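You operate a simulated robot arm through the tools that you are given. There is no shell and no other tool.

Carry out the task below with a simulated robot arm. There is one attempt and no reset: what you move stays moved.

TASK
Take the wire off the wire bench's pulleys and park its orange tab.
Fine: tab in the tab rest; stop button in first and left in; rollers left open, tension to 0, cover shut.

It is judged by the outcome, as a careful person would: the job done as asked, and still so three seconds after it is handed in. It fails if anything else is knocked over, pushed out of place, dropped, spilled or broken. A push-on lid holds only when it is set on centred and level and pressed home; a screw cap is set on level and turned clockwise until tight.

THE ROBOT
A 7-joint arm with a three-finger gripper, fixed in place. Base frame: the origin is on the floor under the middle of its stand, x ahead of it, y to its left, z up; the work surface is at about z = 920. Units: mm, rad, N and s.
It reaches about 1342 mm from its shoulder. Its first joint turns from -2.897 to 2.897 rad. Payload 2.69 kg.
The TCP is the grasp point between the finger pads, 30 mm short of the fingertips. In the tool frame z runs along the fingers and y along their closing line. The gripper opens to 128 mm; its body begins 117 mm behind the TCP.
Orientation is told as [roll, pitch, yaw] about the base's x, y, z axes, in that order, counted from this pose: with the fingers straight down and closing along the base's y, the tool's x points along the base's -x, its y along +y and its z along -z.

THE INTERFACE
- The arm moves only by the tool step_arm. Its arguments are lists of equal length, an entry for each row: "xyz": the shift along the tool's x, y, z in units of 400 mm (1.0 is 400 mm), a list of three; "turn": the turn, a rotation vector about the tool's x, y, z in units of 60 degrees (1.0 is 60 degrees), a list of three; "fingers": the finger opening in mm, from 0 to 128. In form: {"xyz": [[x, y, z], ...], "turn": [[rx, ry, rz], ...], "fingers": [fingers, ...]}. A call has 1 to 20 rows; each row is the pose to reach, as a shift and turn from the pose commanded when the call began, along the tool's axes at that moment. A call with a number of a shift or a turn outside -1 to 1 is refused whole. A row lasts 0.2 s, in which the tool goes at most 50 mm and 0.15 rad; a call with a longer step from one row to the next is refused whole, and so is a gripper value outside its range. A pose out of reach is approached as far as the arm can. The call stops where the force on the tool passes 90 N (or 10 N more than at its start, if that is more) or the arm is blocked; 0.2 s more then pass. The fingers move at their own pace (about 127 mm/s each) and stop on an object; they squeeze with about 33 N. The grip force told is the motor's: it shows also when the fingers shut on nothing. Time passes only in rows, and 0.2 s behind the last, so rows that repeat a pose let the fingers close. The reply holds the time, the measured pose of the TCP, the force on the tool along the base axes, the opening and the grip force, in the units named above and with some noise, with the torque about the TCP (base axes, N m) and any sound that the robot's microphone picked up, and new pictures: "views" is both (left out), scene, wrist or none.
- Cameras (640 x 400 px; columns grow to the right, rows downward): "scene" is fixed at [220.2, 499.8, 1540.9]; the picture's right is [-0.92, -0.40, 0.00], its down [-0.06, 0.14, -0.99] and it looks along [0.40, -0.91, -0.15] (base axes); focal length 214 px, centre (320, 200). "wrist" rides on the gripper at [58, 54, -131] in the tool frame; the picture's right is [-0.68, 0.74, 0.00], its down [-0.62, -0.57, -0.55] and it looks along [-0.40, -0.37, 0.84] (tool axes); focal length 234 px, centre (320, 200). There is no depth. A picture from a camera that has moved, and an enlarged one, comes with that camera's place and axes in the base frame and with its lens.
- slide_trunk(by): moves the trunk up (or, below 0, down) by that many mm; the arm rides with it, the base frame stays. It gives what a move gives, with no picture.
- enlarge(camera, box): a new picture of the part [left, top, right, bottom] of that camera's present view, enlarged. No time passes.
- job_done(): hands the job in; it is judged then, once.

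Nothing tells you positions but the pictures and the camera data. Unless the task says otherwise, let go and move clear before handing in.

The tools are called after "Call:" as a command line: name --argument value ..., lists and objects as JSON in quotes. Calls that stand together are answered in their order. step_arm: Moves the arm, as the interface text tells. Its arguments: {"type":"object","properties":{"xyz":{"type":"array","items":{"type":"array","items":{"type":"number"}}},"turn":{"type":"array","items":{"type":"array","items":{"type":"number"}}},"fingers":{"type":"array","items":{"type":"number"}},"views":{"type":"string","enum":["both","scene","wrist","none"]}},"required":["xyz","turn","fingers"]} The other tools are called the same way: slide_trunk (by) moves the trunk up or down; enlarge (camera, box) takes an enlarged picture of a part of a camera's view; job_done () hands the job in.

At the start:

```text
time_s: 0.0
tcp_pos: [551.3, 549.8, 1336.3]
tool_rot: [-0.001, -0.001, 0.001]
wrist_force: [-1.0, -0.7, -0.5]
wrist_torque: [0.02, 0.05, 0.01]
opening: 127.7
grasp_force: 0.0
trunk travel left (down, up): [-150.0, 200.0]
```

scene: 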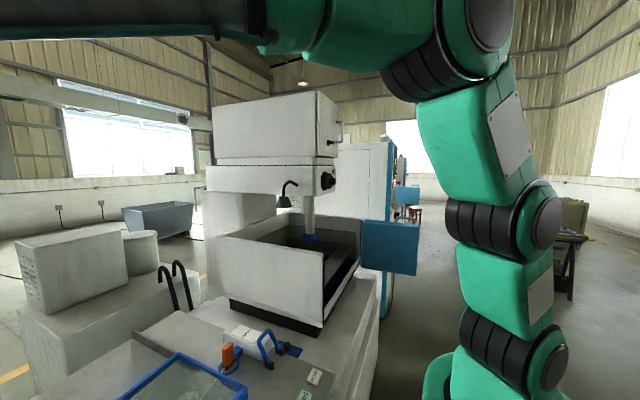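
wrist: 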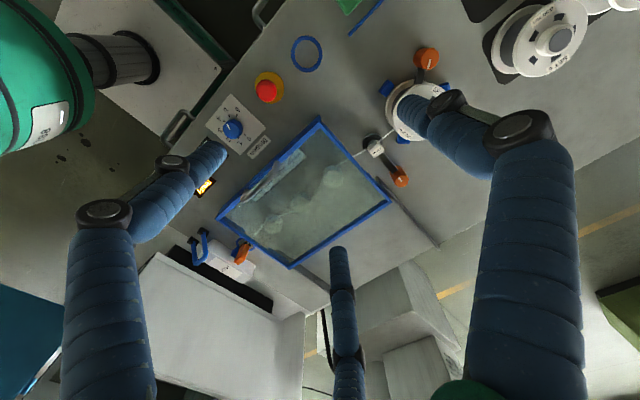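

I see a bench with a blue-framed transparent cover, a red stop button, a tension dial, orange-handled parts and a spool. I'll look at the details before moving.

Call:
enlarge --camera "wrist" --box '[180, 20, 340, 120]'

Call:
enlarge --camera "wrist" --box '[200, 110, 400, 280]'

Call:
enlarge --camera "wrist" --box '[320, 0, 600, 200]'

Call:
enlarge --camera "scene" --box '[120, 300, 340, 400]'

```text
4.00 times, centred on (260, 70) of wrist
camera zoom: at [493.6, 603.4, 1466.6], right [0.68, 0.74, 0.0], down [0.62, -0.57, 0.55], along [0.4, -0.37, -0.84], focal length 937 px, centre (560, 720)
```

zoom: 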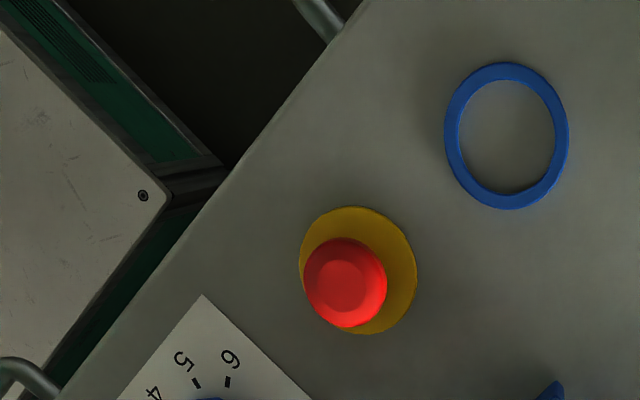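

```text
2.35 times, centred on (300, 195) of wrist
camera zoom: at [493.6, 603.4, 1466.6], right [0.68, 0.74, 0.0], down [0.62, -0.57, 0.55], along [0.4, -0.37, -0.84], focal length 551 px, centre (367, 212)
```

zoom: 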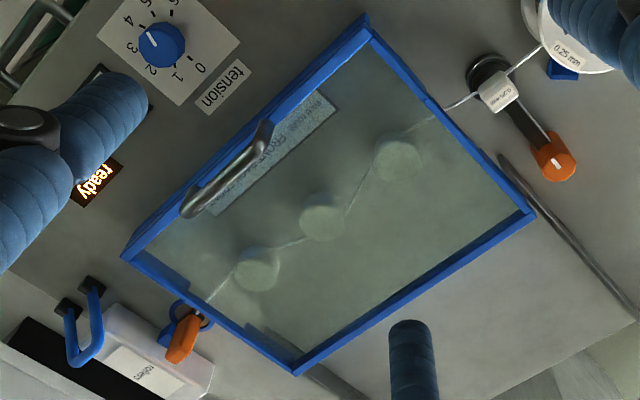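

```text
2.00 times, centred on (460, 100) of wrist
camera zoom: at [493.6, 603.4, 1466.6], right [0.68, 0.74, 0.0], down [0.62, -0.57, 0.55], along [0.4, -0.37, -0.84], focal length 468 px, centre (40, 400)
```

zoom: 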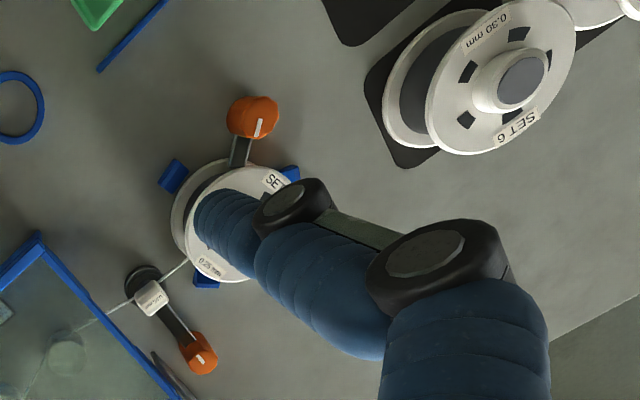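

```text
2.91 times, centred on (230, 350) of scene
camera zoom: at [220.2, 499.8, 1540.9], right [-0.92, -0.4, 0.0], down [-0.06, 0.14, -0.99], along [0.4, -0.91, -0.15], focal length 624 px, centre (582, -236)
```

zoom: 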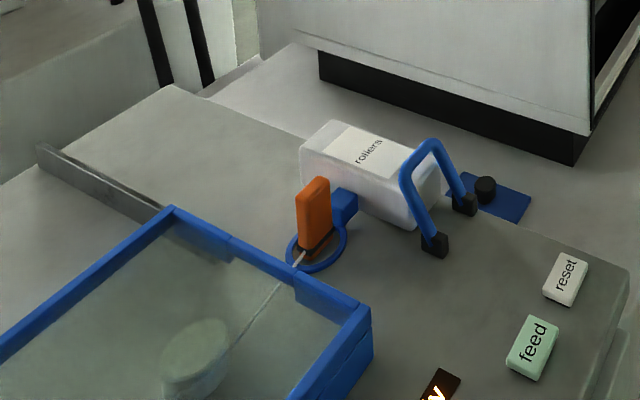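

The cover spans roughly x 580–863, y 135–517, with the stop button near (472, 474) and the tension dial near (468, 360). The tab is near (728, 48) by the rollers. I'll move the gripper over the roller side for a better look.

Call:
step_arm --xyz '[[0, -0.12, 0], [0, -0.24, 0], [0, -0.36, 0], [0, -0.48, 0], [0, -0.6, 0], [0, -0.7, 0]]' --turn '[[0, 0, 0], [0, 0, 0], [0, 0, 0], [0, 0, 0], [0, 0, 0], [0, 0, 0]]' --fingers '[128, 128, 128, 128, 128, 128]'

```text
time_s: 1.4
tcp_pos: [550.5, 268.9, 1337.6]
tool_rot: [0.0, -0.002, 0.0]
wrist_force: [1.0, 0.6, 0.7]
wrist_torque: [-0.01, -0.01, 0.01]
opening: 127.9
grasp_force: 0.1
trunk travel left (down, up): [-150.0, 200.0]
camera wrist: at [492.1, 322.3, 1468.4], right [0.68, 0.74, 0.0], down [0.62, -0.57, 0.55], along [0.4, -0.37, -0.84], focal length 234 px, centre (320, 200)
```

scene: 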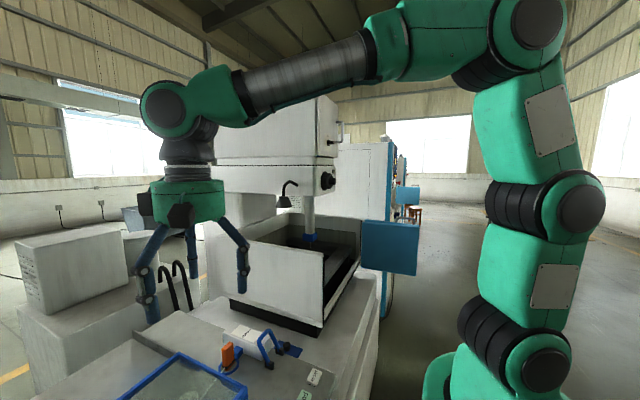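
wrist: 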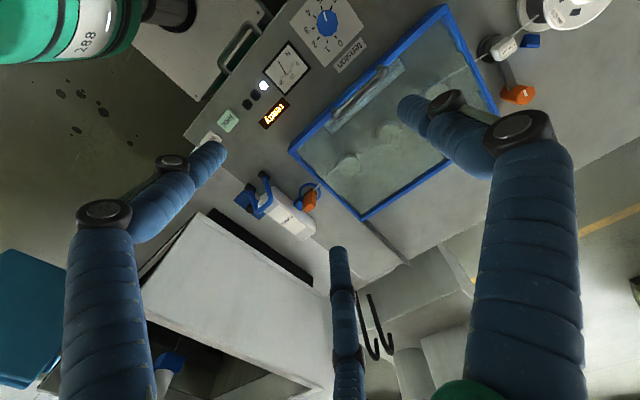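

Call:
enlarge --camera "wrist" --box '[220, 0, 380, 100]'

Call:
enlarge --camera "wrist" --box '[200, 90, 360, 250]'

Call:
enlarge --camera "wrist" --box '[320, 0, 560, 150]'

Call:
enlarge --camera "wrist" --box '[230, 160, 350, 250]'

Call:
enlarge --camera "scene" --box '[180, 320, 340, 400]'

```text
4.00 times, centred on (300, 50) of wrist
camera zoom: at [492.1, 322.3, 1468.4], right [0.68, 0.74, 0.0], down [0.62, -0.57, 0.55], along [0.4, -0.37, -0.84], focal length 937 px, centre (400, 800)
```

zoom: 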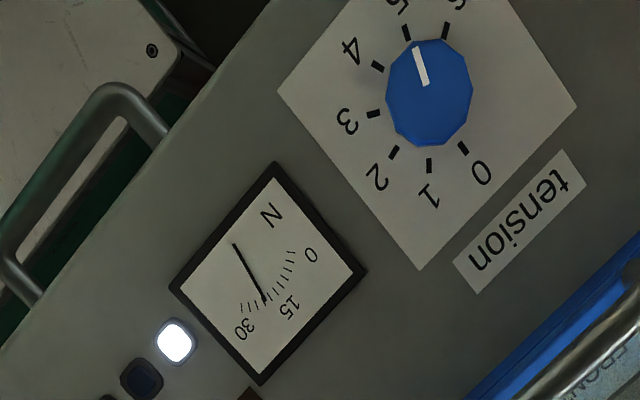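

```text
2.50 times, centred on (280, 170) of wrist
camera zoom: at [492.1, 322.3, 1468.4], right [0.68, 0.74, 0.0], down [0.62, -0.57, 0.55], along [0.4, -0.37, -0.84], focal length 585 px, centre (420, 275)
```

zoom: 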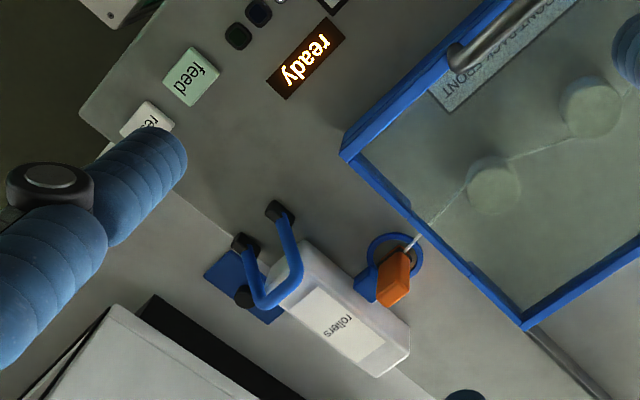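

```text
2.67 times, centred on (440, 75) of wrist
camera zoom: at [492.1, 322.3, 1468.4], right [0.68, 0.74, 0.0], down [0.62, -0.57, 0.55], along [0.4, -0.37, -0.84], focal length 624 px, centre (0, 533)
```

zoom: 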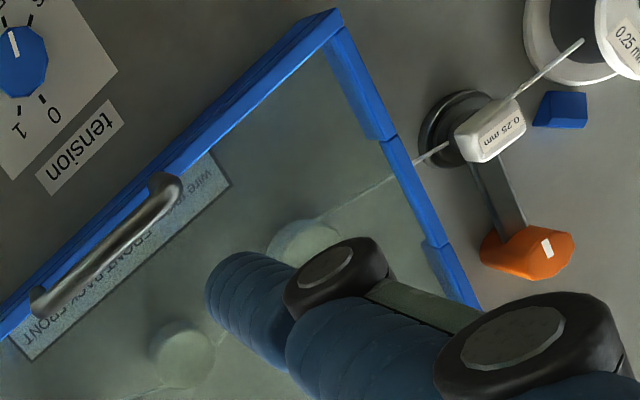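

```text
4.44 times, centred on (290, 205) of wrist
camera zoom: at [492.1, 322.3, 1468.4], right [0.68, 0.74, 0.0], down [0.62, -0.57, 0.55], along [0.4, -0.37, -0.84], focal length 1041 px, centre (453, 178)
```

zoom: 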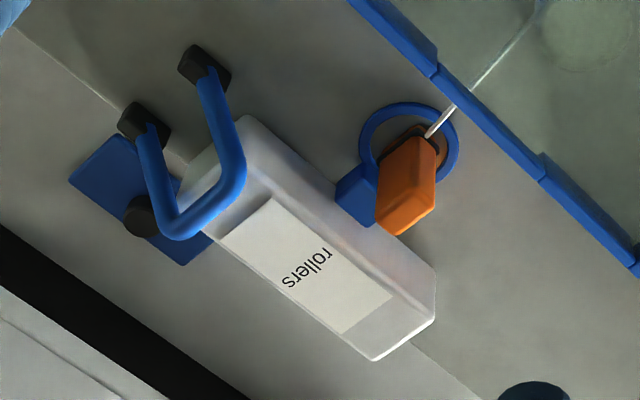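

```text
4.00 times, centred on (260, 360) of scene
camera zoom: at [220.2, 499.8, 1540.9], right [-0.92, -0.4, 0.0], down [-0.06, 0.14, -0.99], along [0.4, -0.91, -0.15], focal length 858 px, centre (560, -440)
```

zoom: 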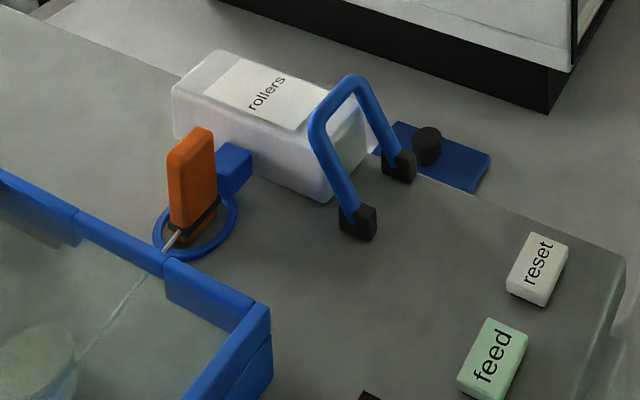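

The dial reads about 5, and the tab sits in a holder at the rollers. I don't see an obvious tab rest yet, so I'll yaw the wrist to look at the spool end of the bench.

Call:
step_arm --xyz '[[0.04, 0.08, 0], [0.08, 0.16, 0], [0.12, 0.24, 0], [0.16, 0.32, 0], [0.2, 0.4, 0], [0.24, 0.48, 0], [0.28, 0.56, 0], [0.3, 0.6, 0]]' --turn '[[0, 0, -0.125], [0, 0, -0.25], [0, 0, -0.375], [0, 0, -0.5], [0, 0, -0.625], [0, 0, -0.75], [0, 0, -0.875], [0, 0, -1]]' --fingers '[128, 128, 128, 128, 128, 128, 128, 128]'

```text
time_s: 3.2
tcp_pos: [431.2, 509.9, 1337.2]
tool_rot: [0.0, 0.0, 1.048]
wrist_force: [-0.1, -0.2, -0.1]
wrist_torque: [0.02, -0.02, -0.04]
opening: 127.9
grasp_force: 0.1
trunk travel left (down, up): [-150.0, 200.0]
camera wrist: at [356.2, 485.7, 1467.8], right [-0.3, 0.95, 0.0], down [0.8, 0.25, 0.55], along [0.52, 0.16, -0.84], focal length 234 px, centre (320, 200)
```

scene: 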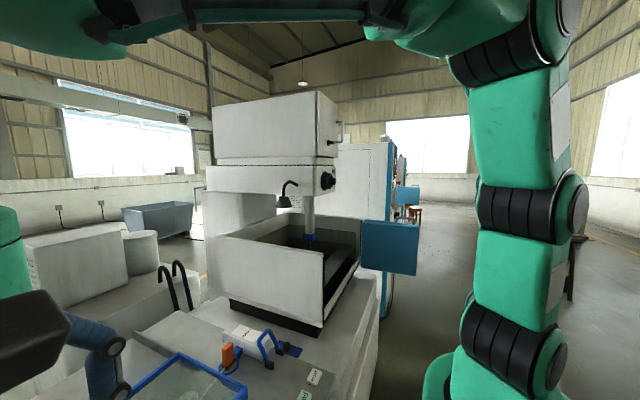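
wrist: 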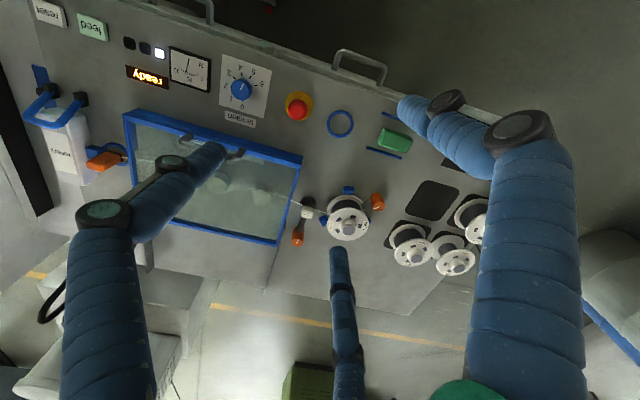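

Call:
enlarge --camera "wrist" --box '[280, 80, 440, 180]'

Call:
enlarge --camera "wrist" --box '[280, 160, 500, 290]'

Call:
enlarge --camera "wrist" --box '[120, 40, 320, 165]'

Call:
enlarge --camera "wrist" --box '[20, 0, 180, 200]'

```text
4.00 times, centred on (360, 130) of wrist
camera zoom: at [356.2, 485.7, 1467.8], right [-0.3, 0.95, 0.0], down [0.8, 0.25, 0.55], along [0.52, 0.16, -0.84], focal length 937 px, centre (160, 480)
```

zoom: 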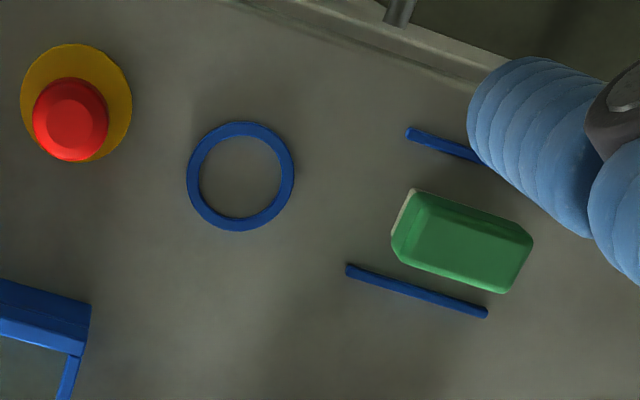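

```text
2.91 times, centred on (390, 225) of wrist
camera zoom: at [356.2, 485.7, 1467.8], right [-0.3, 0.95, 0.0], down [0.8, 0.25, 0.55], along [0.52, 0.16, -0.84], focal length 681 px, centre (116, 127)
```

zoom: 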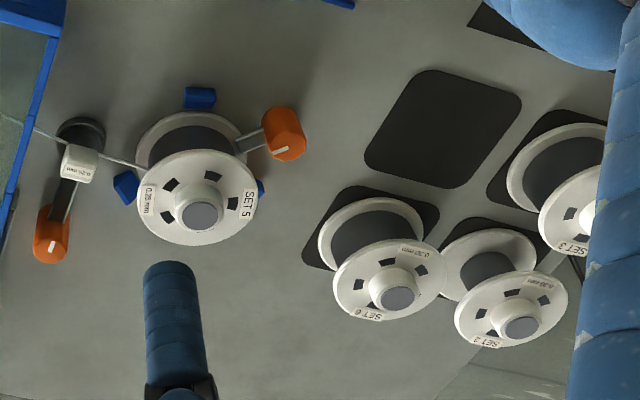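

```text
3.20 times, centred on (220, 102) of wrist
camera zoom: at [356.2, 485.7, 1467.8], right [-0.3, 0.95, 0.0], down [0.8, 0.25, 0.55], along [0.52, 0.16, -0.84], focal length 749 px, centre (640, 512)
```

zoom: 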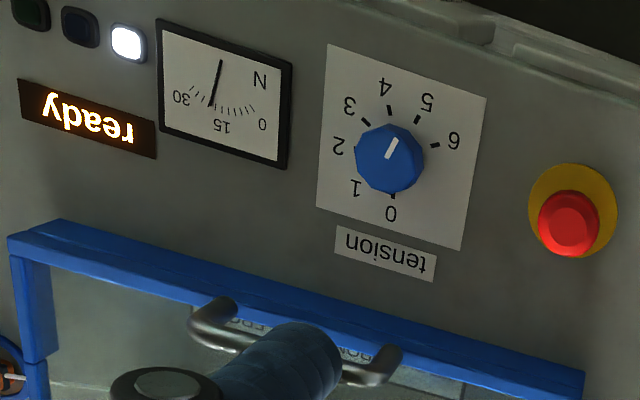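

```text
2.00 times, centred on (100, 100) of wrist
camera zoom: at [356.2, 485.7, 1467.8], right [-0.3, 0.95, 0.0], down [0.8, 0.25, 0.55], along [0.52, 0.16, -0.84], focal length 468 px, centre (760, 400)
```

zoom: 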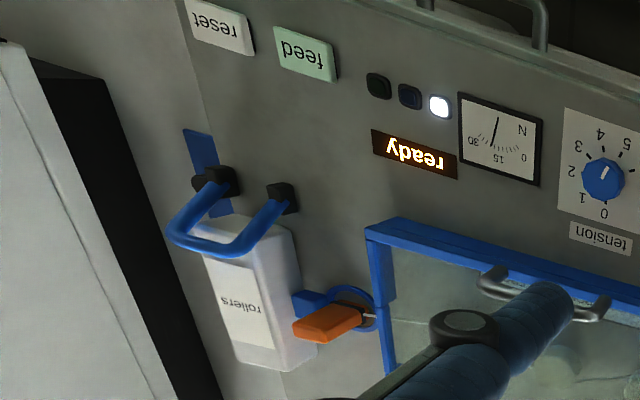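

The workspace also has a flat blue ring at about (481, 579), a green block between blue lines, and spool SET 5 in use. I'll bring the camera close to the tab and rollers.

Call:
step_arm --xyz '[[0.047, -0.079, 0.0467], [0.0945, -0.158, 0.0933], [0.1418, -0.237, 0.14], [0.189, -0.316, 0.1867], [0.236, -0.395, 0.2333], [0.2835, -0.474, 0.28], [0.331, -0.553, 0.3267], [0.378, -0.632, 0.3733], [0.425, -0.711, 0.42], [0.4725, -0.79, 0.4667], [0.52, -0.869, 0.5133], [0.567, -0.948, 0.56]]' --turn '[[0, 0, 0.0833], [0, 0, 0.1667], [0, 0, 0.25], [0, 0, 0.3333], [0, 0, 0.4167], [0, 0, 0.5], [0, 0, 0.5833], [0, 0, 0.6667], [0, 0, 0.75], [0, 0, 0.8333], [0, 0, 0.9167], [0, 0, 1]]' --fingers '[128, 128, 128, 128, 128, 128, 128, 128, 128, 128, 128, 128]'

```text
time_s: 5.8
tcp_pos: [647.9, 122.0, 1109.4]
tool_rot: [-0.001, 0.0, -0.002]
wrist_force: [0.1, -0.8, -0.3]
wrist_torque: [-0.02, -0.02, -0.01]
opening: 127.9
grasp_force: 0.1
trunk travel left (down, up): [-150.0, 200.0]
camera wrist: at [590.4, 176.3, 1240.2], right [0.68, 0.74, 0.0], down [0.61, -0.57, 0.55], along [0.4, -0.37, -0.84], focal length 234 px, centre (320, 200)
```

scene: 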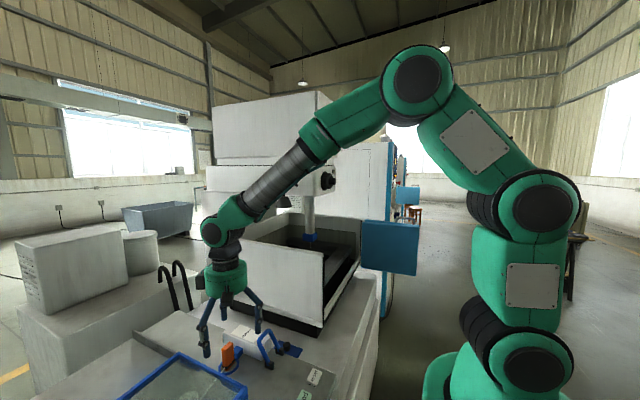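
wrist: 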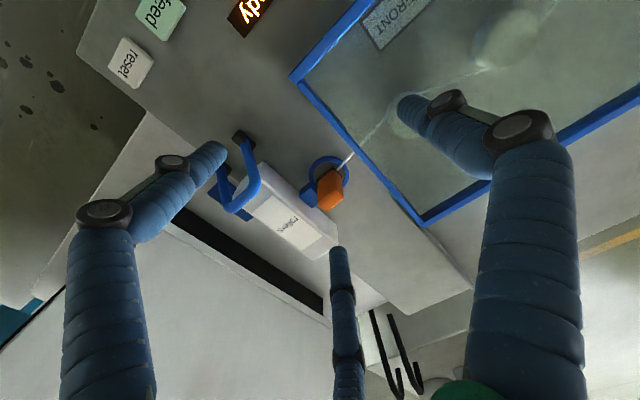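

Call:
enlarge --camera "wrist" --box '[200, 110, 400, 260]'

Call:
enlarge --camera "wrist" --box '[290, 140, 370, 220]'

Call:
enlarge --camera "scene" --box '[190, 310, 320, 400]'

```text
2.67 times, centred on (300, 185) of wrist
camera zoom: at [590.4, 176.3, 1240.2], right [0.68, 0.74, 0.0], down [0.61, -0.57, 0.55], along [0.4, -0.37, -0.84], focal length 624 px, centre (373, 240)
```

zoom: 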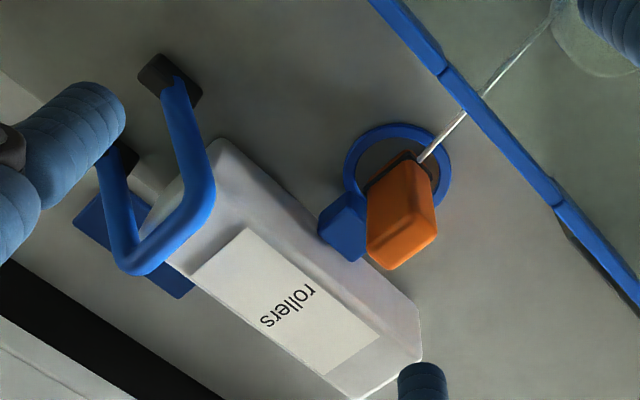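

```text
5.00 times, centred on (330, 180) of wrist
camera zoom: at [590.4, 176.3, 1240.2], right [0.68, 0.74, 0.0], down [0.61, -0.57, 0.55], along [0.4, -0.37, -0.84], focal length 1171 px, centre (270, 300)
```

zoom: 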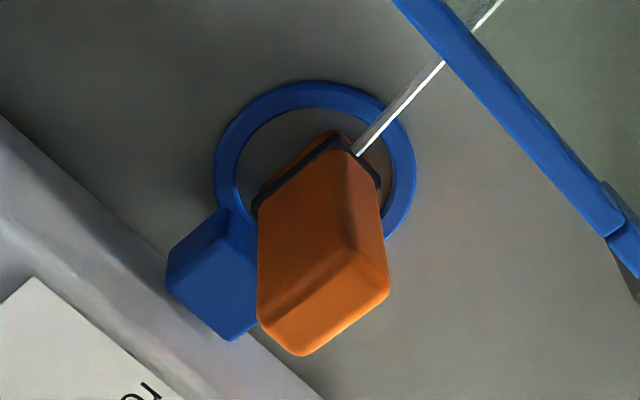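

```text
4.44 times, centred on (255, 355) of scene
camera zoom: at [220.2, 499.8, 1540.9], right [-0.92, -0.4, 0.0], down [-0.06, 0.14, -0.99], along [0.4, -0.91, -0.15], focal length 953 px, centre (609, -489)
```

zoom: 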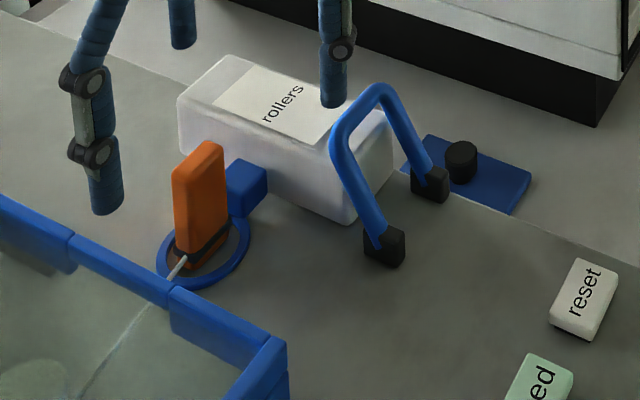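

The tab stands upright in a ring beside the rollers. I'll go back toward the spool end to find the tab rest.

Call:
step_arm --xyz '[[0.0125, 0.1, -0.01], [0.025, 0.2, -0.02], [0.0375, 0.3, -0.03], [0.05, 0.4, -0.04], [0.0625, 0.5, -0.05], [0.075, 0.6, -0.06], [0.0875, 0.7, -0.07], [0.1, 0.8, -0.08], [0.1125, 0.9, -0.09], [0.125, 1.0, -0.1]]' --turn '[[0, 0, -0.1], [0, 0, -0.2], [0, 0, -0.3], [0, 0, -0.4], [0, 0, -0.5], [0, 0, -0.6], [0, 0, -0.7], [0, 0, -0.8], [0, 0, -0.9], [0, 0, -1]]' --fingers '[128, 128, 128, 128, 128, 128, 128, 128, 128, 128]' --views "wrist"

```text
time_s: 8.0
tcp_pos: [597.7, 523.9, 1154.0]
tool_rot: [0.0, 0.0, 1.049]
wrist_force: [0.2, 0.0, 0.1]
wrist_torque: [0.05, -0.01, -0.03]
opening: 128.1
grasp_force: 0.1
trunk travel left (down, up): [-150.0, 200.0]
camera wrist: at [522.4, 500.7, 1284.8], right [-0.3, 0.95, 0.0], down [0.8, 0.25, 0.55], along [0.52, 0.16, -0.84], focal length 234 px, centre (320, 200)
```

wrist: 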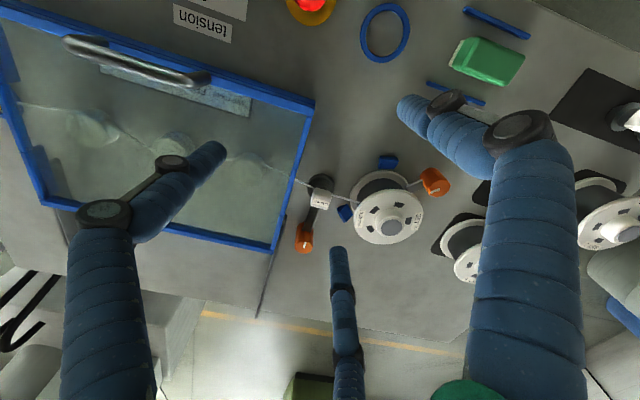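

Call:
enlarge --camera "wrist" --box '[270, 140, 470, 265]'

Call:
enlarge --camera "wrist" --box '[40, 20, 300, 200]'

Call:
enlarge --camera "wrist" --box '[340, 0, 640, 180]'

```text
3.20 times, centred on (370, 202) of wrist
camera zoom: at [522.4, 500.7, 1284.8], right [-0.3, 0.95, 0.0], down [0.8, 0.25, 0.55], along [0.52, 0.16, -0.84], focal length 749 px, centre (160, 192)
```

zoom: 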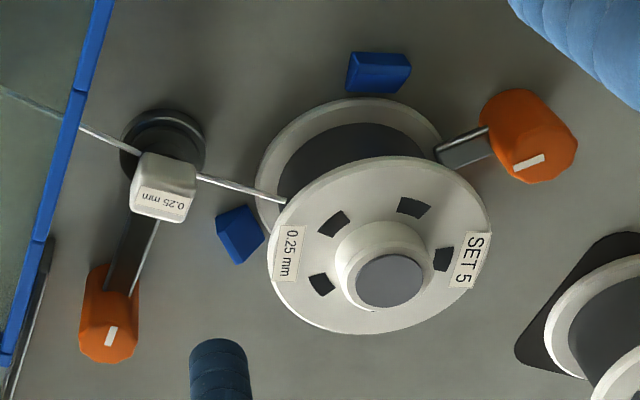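

```text
2.22 times, centred on (170, 110) of wrist
camera zoom: at [522.4, 500.7, 1284.8], right [-0.3, 0.95, 0.0], down [0.8, 0.25, 0.55], along [0.52, 0.16, -0.84], focal length 520 px, centre (653, 400)
```

zoom: 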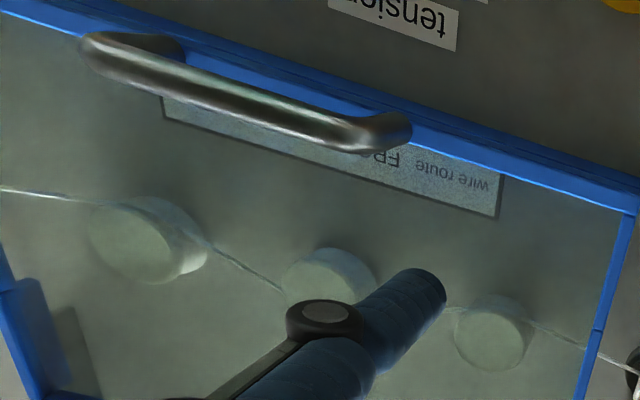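

```text
2.13 times, centred on (490, 90) of wrist
camera zoom: at [522.4, 500.7, 1284.8], right [-0.3, 0.95, 0.0], down [0.8, 0.25, 0.55], along [0.52, 0.16, -0.84], focal length 500 px, centre (-43, 435)
```

zoom: 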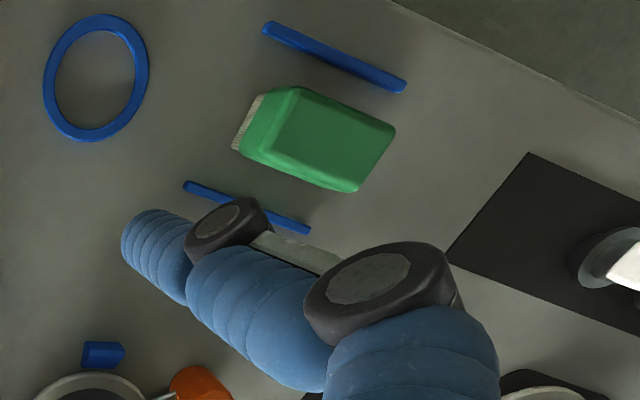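

The label on the plate says "wire route FRONT … BACK … FRONT". I'll look at the far-left end of the bench, then at the blue plate by the lever.

Call:
step_arm --xyz '[[-0.05, 0.09, -0.03], [-0.1, 0.18, -0.06], [-0.15, 0.27, -0.09], [-0.2, 0.36, -0.12], [-0.25, 0.45, -0.15]]' --turn '[[0, 0, -0.1], [0, 0, -0.2], [0, 0, -0.3], [0, 0, -0.4], [0, 0, -0.5]]' --fingers '[128, 128, 128, 128, 128]' --views "wrist"

```text
time_s: 9.2
tcp_pos: [491.6, 702.7, 1213.8]
tool_rot: [0.001, 0.001, 1.572]
wrist_force: [-0.2, 0.8, -0.2]
wrist_torque: [0.05, 0.01, 0.02]
opening: 127.9
grasp_force: 0.0
trunk travel left (down, up): [-150.0, 200.0]
camera wrist: at [438.1, 642.9, 1344.6], right [-0.74, 0.68, 0.0], down [0.57, 0.62, 0.55], along [0.37, 0.4, -0.84], focal length 234 px, centre (320, 200)
```

wrist: 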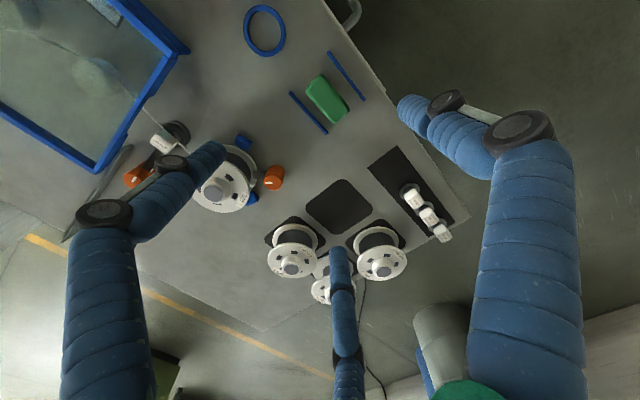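

Call:
enlarge --camera "wrist" --box '[360, 140, 480, 250]'

Call:
enlarge --camera "wrist" --box '[220, 0, 380, 120]'

Call:
enlarge --camera "wrist" --box '[110, 100, 310, 240]'

```text
3.64 times, centred on (420, 195) of wrist
camera zoom: at [438.1, 642.9, 1344.6], right [-0.74, 0.68, 0.0], down [0.57, 0.62, 0.55], along [0.37, 0.4, -0.84], focal length 852 px, centre (-44, 218)
```

zoom: 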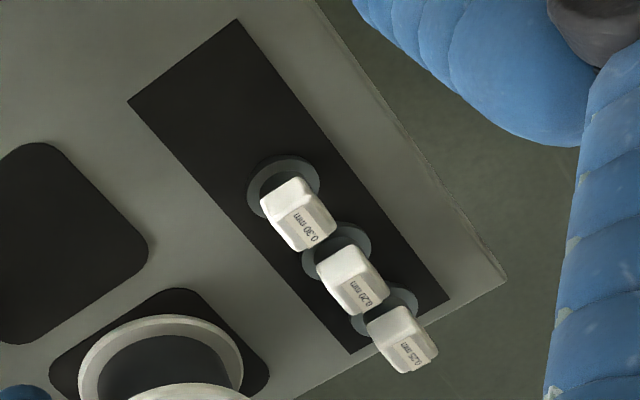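

```text
3.33 times, centred on (300, 60) of wrist
camera zoom: at [438.1, 642.9, 1344.6], right [-0.74, 0.68, 0.0], down [0.57, 0.62, 0.55], along [0.37, 0.4, -0.84], focal length 781 px, centre (387, 667)
```

zoom: 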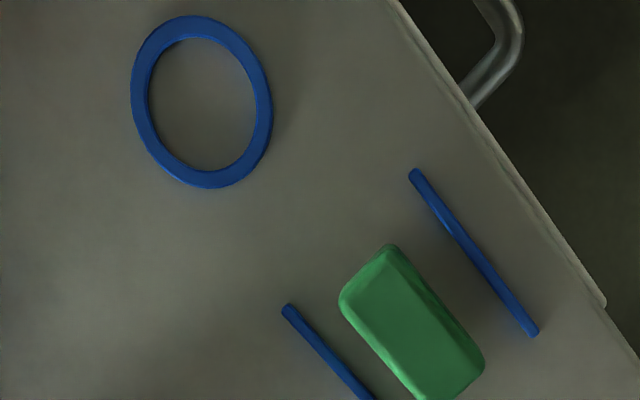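

```text
2.86 times, centred on (210, 170) of wrist
camera zoom: at [438.1, 642.9, 1344.6], right [-0.74, 0.68, 0.0], down [0.57, 0.62, 0.55], along [0.37, 0.4, -0.84], focal length 669 px, centre (634, 286)
```

zoom: 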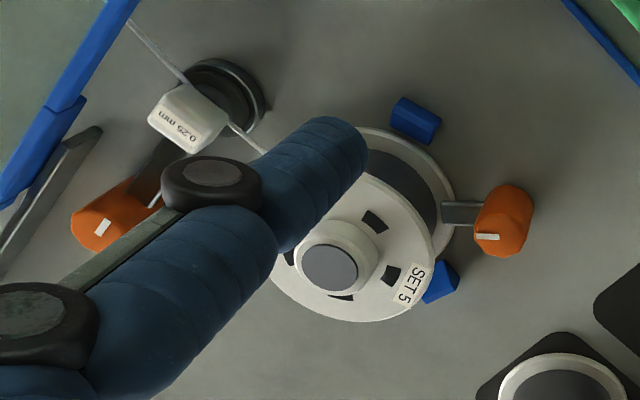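

The bench holds spare spools, spare guides, a brush and an empty blue ring at about (482, 574). That ring is the same size as the ring the tab stands in now, so I take it to be the tab rest. First I'll press the stop button at about (470, 474, 940) with closed fingers.

Call:
step_arm --xyz '[[0.095, 0.0086, 0.06], [0.19, 0.0172, 0.12], [0.286, 0.0258, 0.19], [0.381, 0.0343, 0.255], [0.477, 0.043, 0.32], [0.572, 0.0515, 0.3845], [0.572, 0.0515, 0.3845]]' --turn '[[0, 0, 0], [0, 0, 0], [0, 0, 0], [0, 0, 0], [0, 0, 0], [0, 0, 0], [0, 0, 0]]' --fingers '[60, 0, 0, 0, 0, 0, 0]'

```text
time_s: 10.8
tcp_pos: [470.2, 468.4, 1060.0]
tool_rot: [0.001, -0.001, 1.57]
wrist_force: [0.5, -0.3, 0.3]
wrist_torque: [0.01, 0.0, 0.02]
opening: 2.1
grasp_force: 31.8
trunk travel left (down, up): [-150.0, 200.0]
camera wrist: at [417.6, 410.1, 1189.3], right [-0.74, 0.68, 0.0], down [0.57, 0.62, 0.55], along [0.37, 0.4, -0.84], focal length 234 px, centre (320, 200)
```

scene: 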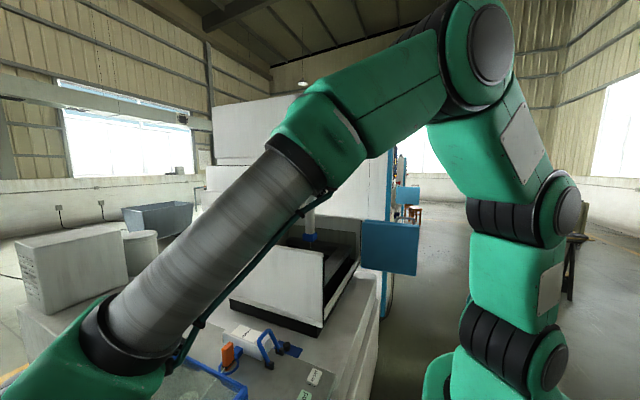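
wrist: 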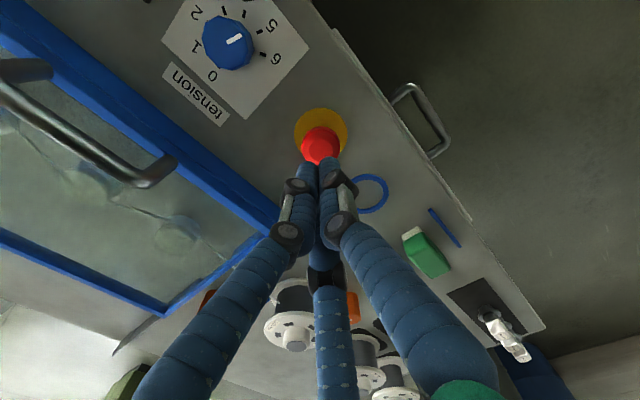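

The fingertips are just above the red button. I'll shift by a few millimetres and press down slowly.

Call:
step_arm --xyz '[[-0.015, -0.0075, 0.1], [-0.015, -0.0075, 0.175], [-0.015, -0.0075, 0.19], [-0.015, -0.0075, 0.2], [-0.015, -0.0075, 0.21], [-0.015, -0.0075, 0.22], [-0.015, -0.0075, 0.23]]' --turn '[[0, 0, 0], [0, 0, 0], [0, 0, 0], [0, 0, 0], [0, 0, 0], [0, 0, 0], [0, 0, 0]]' --fingers '[0, 0, 0, 0, 0, 0, 0]' --views "wrist"

```text
time_s: 12.1
tcp_pos: [476.2, 481.1, 985.6]
tool_rot: [-0.013, -0.014, 1.57]
wrist_force: [-0.5, -0.6, 38.8]
wrist_torque: [-0.24, 0.02, -0.03]
opening: 2.2
grasp_force: 31.1
trunk travel left (down, up): [-150.0, 200.0]
stopped in row 6: the force on the tool passed its limit at 97 N (the readings are from after the stop); the commanded pose is now the measured one
camera wrist: at [421.9, 421.1, 1114.6], right [-0.74, 0.68, 0.0], down [0.56, 0.61, 0.56], along [0.38, 0.41, -0.83], focal length 234 px, centre (320, 200)
```

wrist: 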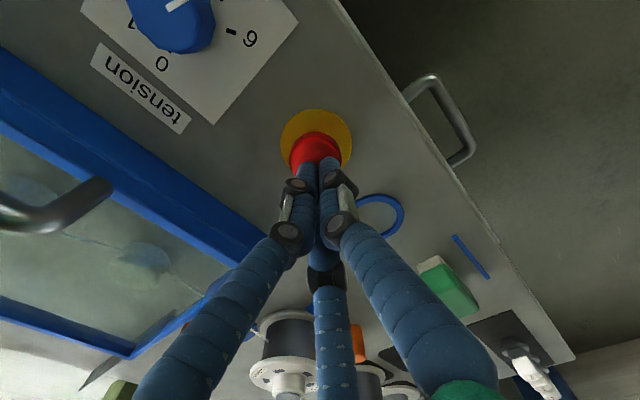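

Force exceeded the limit with the tip at about z 956. I'll back off and check whether the button latched.

Call:
step_arm --xyz '[[0, 0, -0.1], [0, 0.05, -0.2], [0, 0.1, -0.25]]' --turn '[[0, 0, 0], [0, 0, 0], [0, 0, 0]]' --fingers '[0, 60, 120]' --views "wrist"

Call:
enlarge --camera "wrist" --box '[200, 60, 400, 220]'

```text
time_s: 12.8
tcp_pos: [433.6, 480.1, 1080.2]
tool_rot: [-0.004, -0.006, 1.571]
wrist_force: [0.9, 0.6, 0.2]
wrist_torque: [-0.02, 0.0, -0.01]
opening: 120.5
grasp_force: 0.8
trunk travel left (down, up): [-150.0, 200.0]
camera wrist: at [379.5, 419.8, 1209.7], right [-0.74, 0.68, 0.0], down [0.56, 0.61, 0.56], along [0.38, 0.41, -0.83], focal length 234 px, centre (320, 200)
```

wrist: 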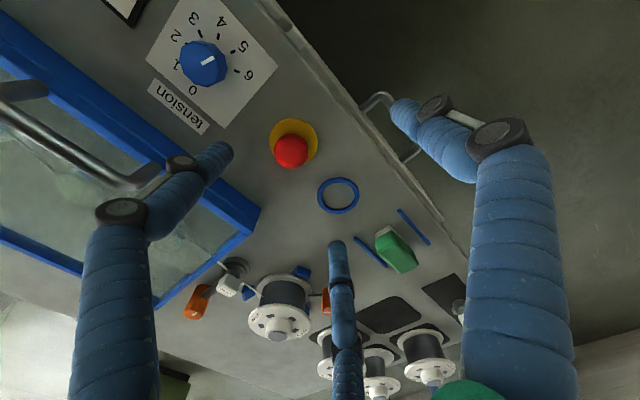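

```text
2.50 times, centred on (300, 140) of wrist
camera zoom: at [379.5, 419.8, 1209.7], right [-0.74, 0.68, 0.0], down [0.56, 0.61, 0.56], along [0.38, 0.41, -0.83], focal length 585 px, centre (370, 350)
```

zoom: 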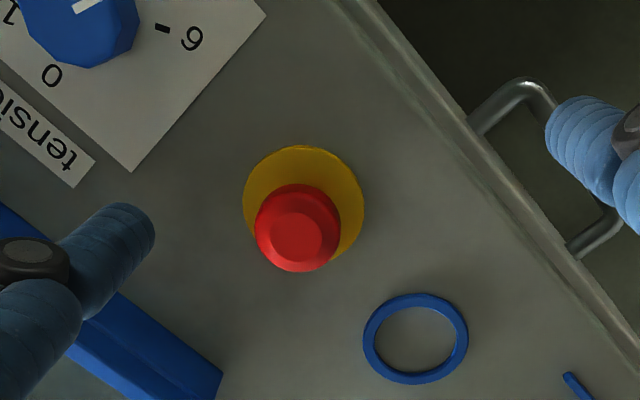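

The button is hard to judge from here. I'll turn the camera toward the display and lights to see whether "ready" changed.

Call:
step_arm --xyz '[[0.03, 0, -0.03], [0.06, 0, -0.05], [0.09, 0, -0.08], [0.12, 0, -0.1], [0.16, 0, -0.12], [0.19, 0, -0.14], [0.22, 0, -0.16], [0.25, 0, -0.175]]' --turn '[[0, 0, 0.125], [0, 0, 0.25], [0, 0, 0.375], [0, 0, 0.5], [0, 0, 0.625], [0, 0, 0.75], [0, 0, 0.875], [0, 0, 1.0]]' --fingers '[128, 128, 128, 128, 128, 128, 128, 128]' --views "wrist"

```text
time_s: 14.7
tcp_pos: [434.9, 378.9, 1148.4]
tool_rot: [0.003, -0.006, 0.52]
wrist_force: [0.2, -0.8, 0.5]
wrist_torque: [0.0, 0.0, 0.03]
opening: 127.9
grasp_force: 0.0
trunk travel left (down, up): [-150.0, 200.0]
camera wrist: at [356.7, 395.6, 1278.9], right [0.22, 0.98, 0.01], down [0.81, -0.19, 0.55], along [0.54, -0.12, -0.83], focal length 234 px, centre (320, 200)
```

wrist: 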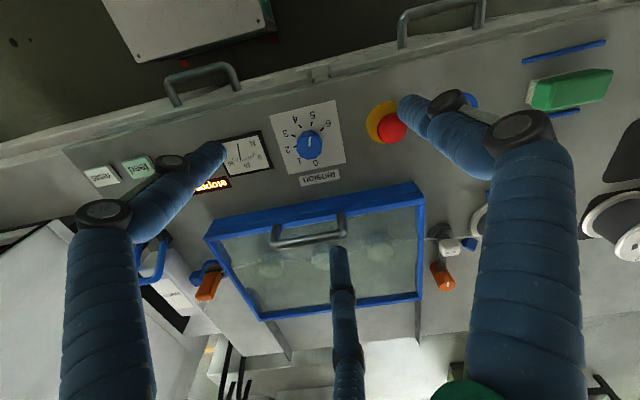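

Call:
enlarge --camera "wrist" --box '[120, 80, 360, 220]'

Call:
enlarge --camera "wrist" --box '[260, 80, 420, 200]'

```text
2.67 times, centred on (240, 150) of wrist
camera zoom: at [356.7, 395.6, 1278.9], right [0.22, 0.98, 0.01], down [0.81, -0.19, 0.55], along [0.54, -0.12, -0.83], focal length 624 px, centre (533, 333)
```

zoom: 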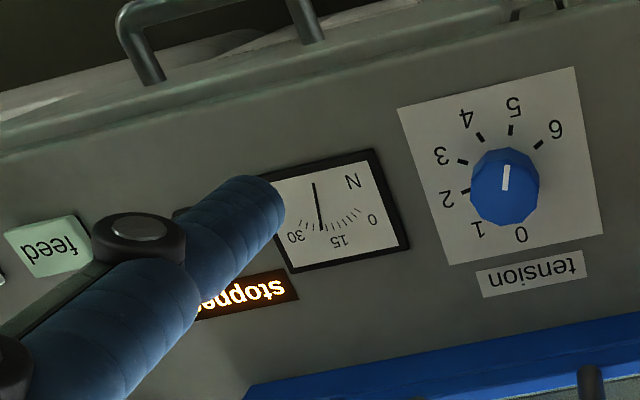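

```text
3.33 times, centred on (340, 140) of wrist
camera zoom: at [356.7, 395.6, 1278.9], right [0.22, 0.98, 0.01], down [0.81, -0.19, 0.55], along [0.54, -0.12, -0.83], focal length 781 px, centre (253, 400)
```

zoom: 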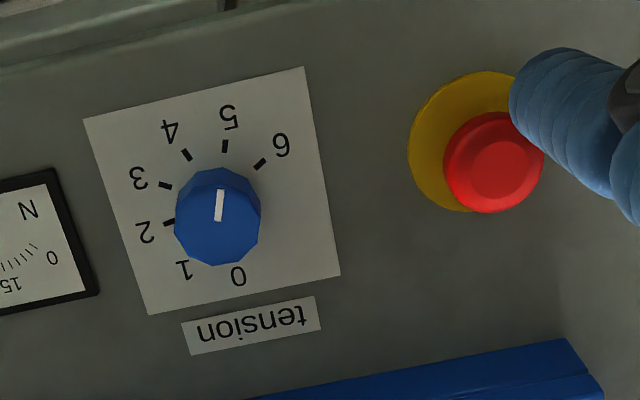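

The display now reads "stopped", so the stop is in and latched. Next is the tension knob at about (470, 350), which reads about 4.8 and turns anticlockwise to 0. I'll position above it.

Call:
step_arm --xyz '[[-0.006, -0.015, 0.03], [-0.012, -0.03, 0.06], [-0.018, -0.045, 0.1], [-0.024, -0.06, 0.13], [-0.03, -0.075, 0.16], [-0.036, -0.09, 0.19], [-0.04, -0.106, 0.221], [-0.04, -0.106, 0.221]]' --turn '[[0, 0, 0.14], [0, 0, 0.28], [0, 0, 0.42], [0, 0, 0.56], [0, 0, 0.7], [0, 0, 0.84], [0, 0, 0.974], [0, 0, 0.974]]' --fingers '[100, 100, 100, 100, 100, 100, 100, 100]' --views "wrist"

Call:
enlarge --camera "wrist" --box '[220, 40, 420, 200]'

```text
time_s: 16.4
tcp_pos: [469.9, 351.1, 1059.4]
tool_rot: [0.006, -0.001, -0.499]
wrist_force: [-0.5, -0.2, 0.5]
wrist_torque: [-0.01, 0.05, 0.02]
opening: 100.1
grasp_force: 0.1
trunk travel left (down, up): [-150.0, 200.0]
camera wrist: at [444.4, 424.9, 1190.5], right [0.95, 0.32, 0.01], down [0.27, -0.79, 0.55], along [0.18, -0.51, -0.84], focal length 234 px, centre (320, 200)
```

wrist: 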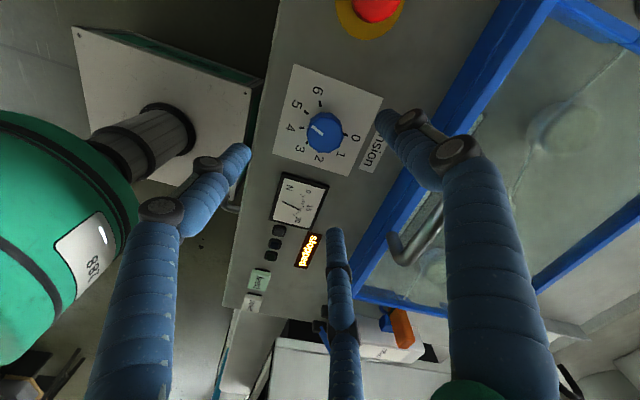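

```text
2.50 times, centred on (320, 120) of wrist
camera zoom: at [444.4, 424.9, 1190.5], right [0.95, 0.32, 0.01], down [0.27, -0.79, 0.55], along [0.18, -0.51, -0.84], focal length 585 px, centre (320, 400)
```

zoom: 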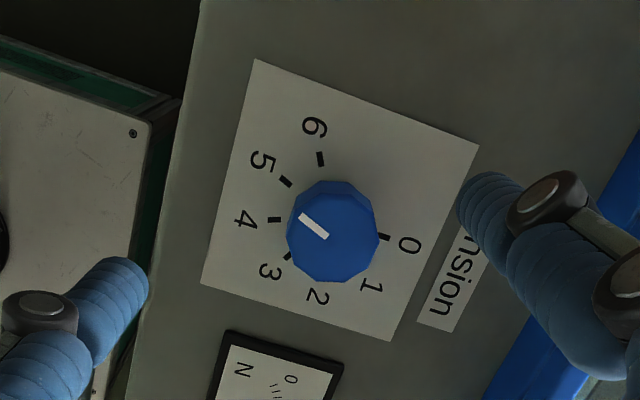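

The dial scale is about 40° per step and the mark is at about 5, so I need roughly 200° anticlockwise. I'll descend around the knob at (474, 355) and grip.

Call:
step_arm --xyz '[[-0.0035, 0.015, 0.08], [-0.0035, 0.015, 0.16], [-0.0035, 0.015, 0.21], [-0.0035, 0.015, 0.235], [-0.0035, 0.015, 0.25], [-0.0035, 0.015, 0.25], [-0.0035, 0.015, 0.25], [-0.0035, 0.015, 0.25], [-0.0035, 0.015, 0.25]]' --turn '[[0, 0, 0], [0, 0, 0], [0, 0, 0], [0, 0, 0], [0, 0, 0], [0, 0, 0], [0, 0, 0], [0, 0, 0], [0, 0, 0]]' --fingers '[90, 80, 80, 80, 80, 20, 20, 20, 20]' --views "wrist"

Call:
enlarge --camera "wrist" --box '[220, 60, 420, 220]'

```text
time_s: 18.4
tcp_pos: [475.9, 355.3, 959.7]
tool_rot: [0.008, -0.002, -0.497]
wrist_force: [14.1, -22.6, 0.0]
wrist_torque: [-0.99, -0.69, -0.03]
opening: 37.2
grasp_force: 45.1
trunk travel left (down, up): [-150.0, 200.0]
camera wrist: at [449.1, 428.8, 1091.4], right [0.95, 0.32, 0.01], down [0.27, -0.79, 0.54], along [0.18, -0.51, -0.84], focal length 234 px, centre (320, 200)
```

wrist: 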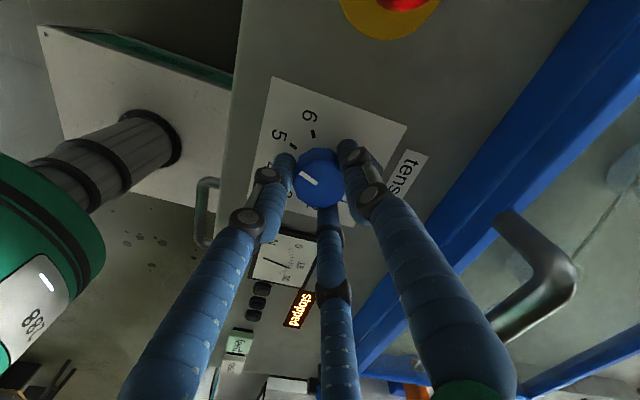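

```text
2.50 times, centred on (320, 140) of wrist
camera zoom: at [449.1, 428.8, 1091.4], right [0.95, 0.32, 0.01], down [0.27, -0.79, 0.54], along [0.18, -0.51, -0.84], focal length 585 px, centre (320, 350)
```

zoom: 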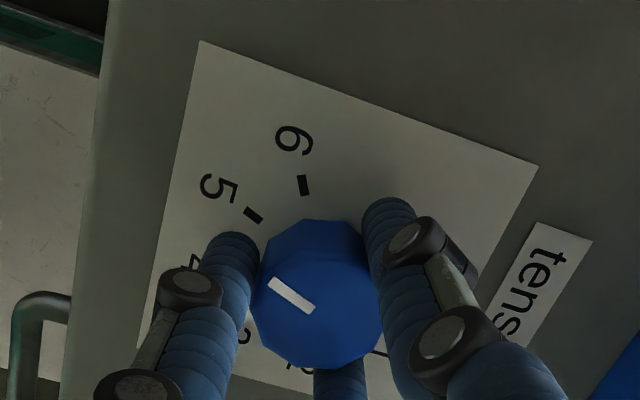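

The knob is gripped at 37 mm. I'll turn it anticlockwise.

Call:
step_arm --xyz '[[-0.004, -0.002, 0], [-0.008, -0.004, 0], [-0.008, -0.004, 0], [-0.008, -0.004, 0], [-0.008, -0.004, 0], [-0.008, -0.004, 0], [-0.008, -0.004, 0], [-0.008, -0.004, 0]]' --turn '[[0, 0, -0.12], [0, 0, -0.25], [0, 0, -0.38], [0, 0, -0.5], [0, 0, -0.63], [0, 0, -0.76], [0, 0, -0.88], [0, 0, -1.0]]' --fingers '[20, 20, 20, 20, 20, 20, 20, 20]' --views "wrist"

Call:
enlarge --camera "wrist" --box '[220, 60, 420, 220]'

```text
time_s: 20.2
tcp_pos: [474.9, 354.7, 960.7]
tool_rot: [0.001, -0.009, 0.554]
wrist_force: [-32.9, 38.0, -2.3]
wrist_torque: [1.26, 1.12, 0.0]
opening: 37.2
grasp_force: 45.1
trunk travel left (down, up): [-150.0, 200.0]
camera wrist: at [397.1, 368.7, 1090.7], right [0.19, 0.98, 0.01], down [0.82, -0.16, 0.55], along [0.54, -0.1, -0.83], focal length 234 px, centre (320, 200)
```

wrist: 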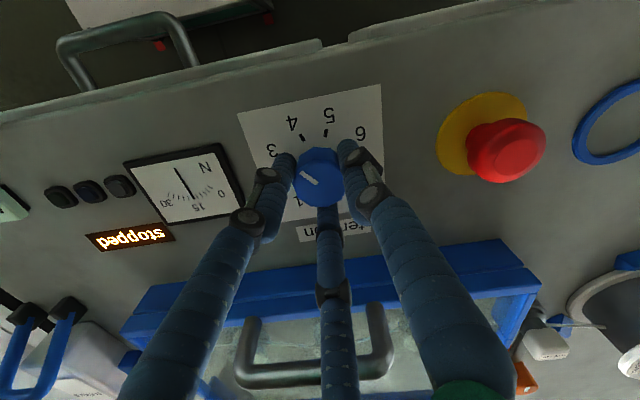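

```text
2.50 times, centred on (320, 140) of wrist
camera zoom: at [397.1, 368.7, 1090.7], right [0.19, 0.98, 0.01], down [0.82, -0.16, 0.55], along [0.54, -0.1, -0.83], focal length 585 px, centre (320, 350)
```

zoom: 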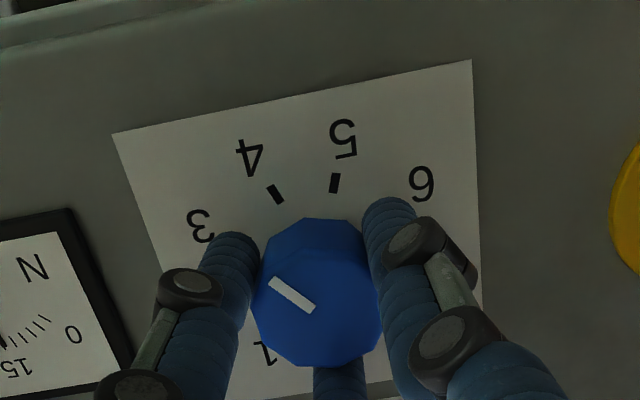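

The knob follows the grip, with the mark now at about 3.5. I'll correct the small side load and keep turning.

Call:
step_arm --xyz '[[0, 0.006, 0], [0, 0.006, 0], [0, 0.006, 0], [0, 0.006, 0], [0, 0.006, 0], [0, 0.006, 0], [0, 0.006, 0], [0, 0.006, 0], [0, 0.006, 0]]' --turn '[[0, 0, 0], [0, 0, -0.12], [0, 0, -0.25], [0, 0, -0.38], [0, 0, -0.5], [0, 0, -0.63], [0, 0, -0.76], [0, 0, -0.88], [0, 0, -1.0]]' --fingers '[20, 20, 20, 20, 20, 20, 20, 20, 20]' --views "wrist"

Call:
enlarge --camera "wrist" --box '[220, 60, 420, 220]'

```text
time_s: 22.2
tcp_pos: [475.1, 356.0, 960.7]
tool_rot: [-0.006, -0.006, 1.6]
wrist_force: [-6.9, -1.3, -3.6]
wrist_torque: [0.1, 0.3, 0.02]
opening: 37.2
grasp_force: 45.4
trunk travel left (down, up): [-150.0, 200.0]
camera wrist: at [423.2, 294.0, 1090.5], right [-0.76, 0.65, 0.0], down [0.54, 0.63, 0.55], along [0.36, 0.42, -0.83], focal length 234 px, centre (320, 200)
```

wrist: 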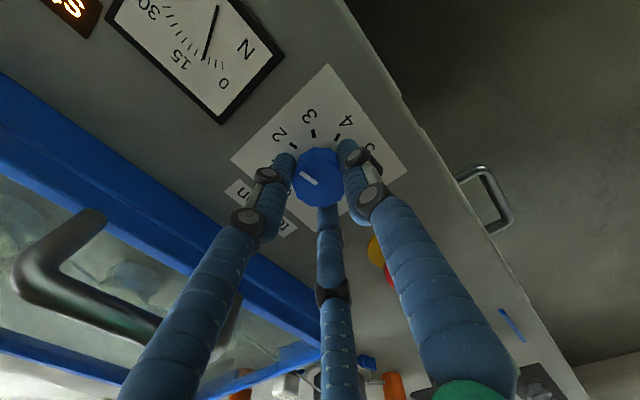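

```text
2.50 times, centred on (320, 140) of wrist
camera zoom: at [423.2, 294.0, 1090.5], right [-0.76, 0.65, 0.0], down [0.54, 0.63, 0.55], along [0.36, 0.42, -0.83], focal length 585 px, centre (320, 350)
```

zoom: 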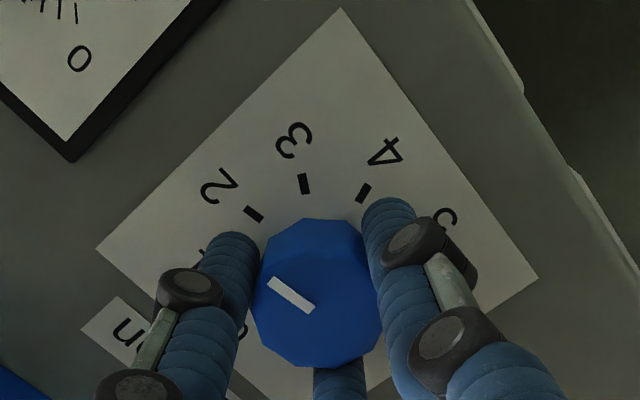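

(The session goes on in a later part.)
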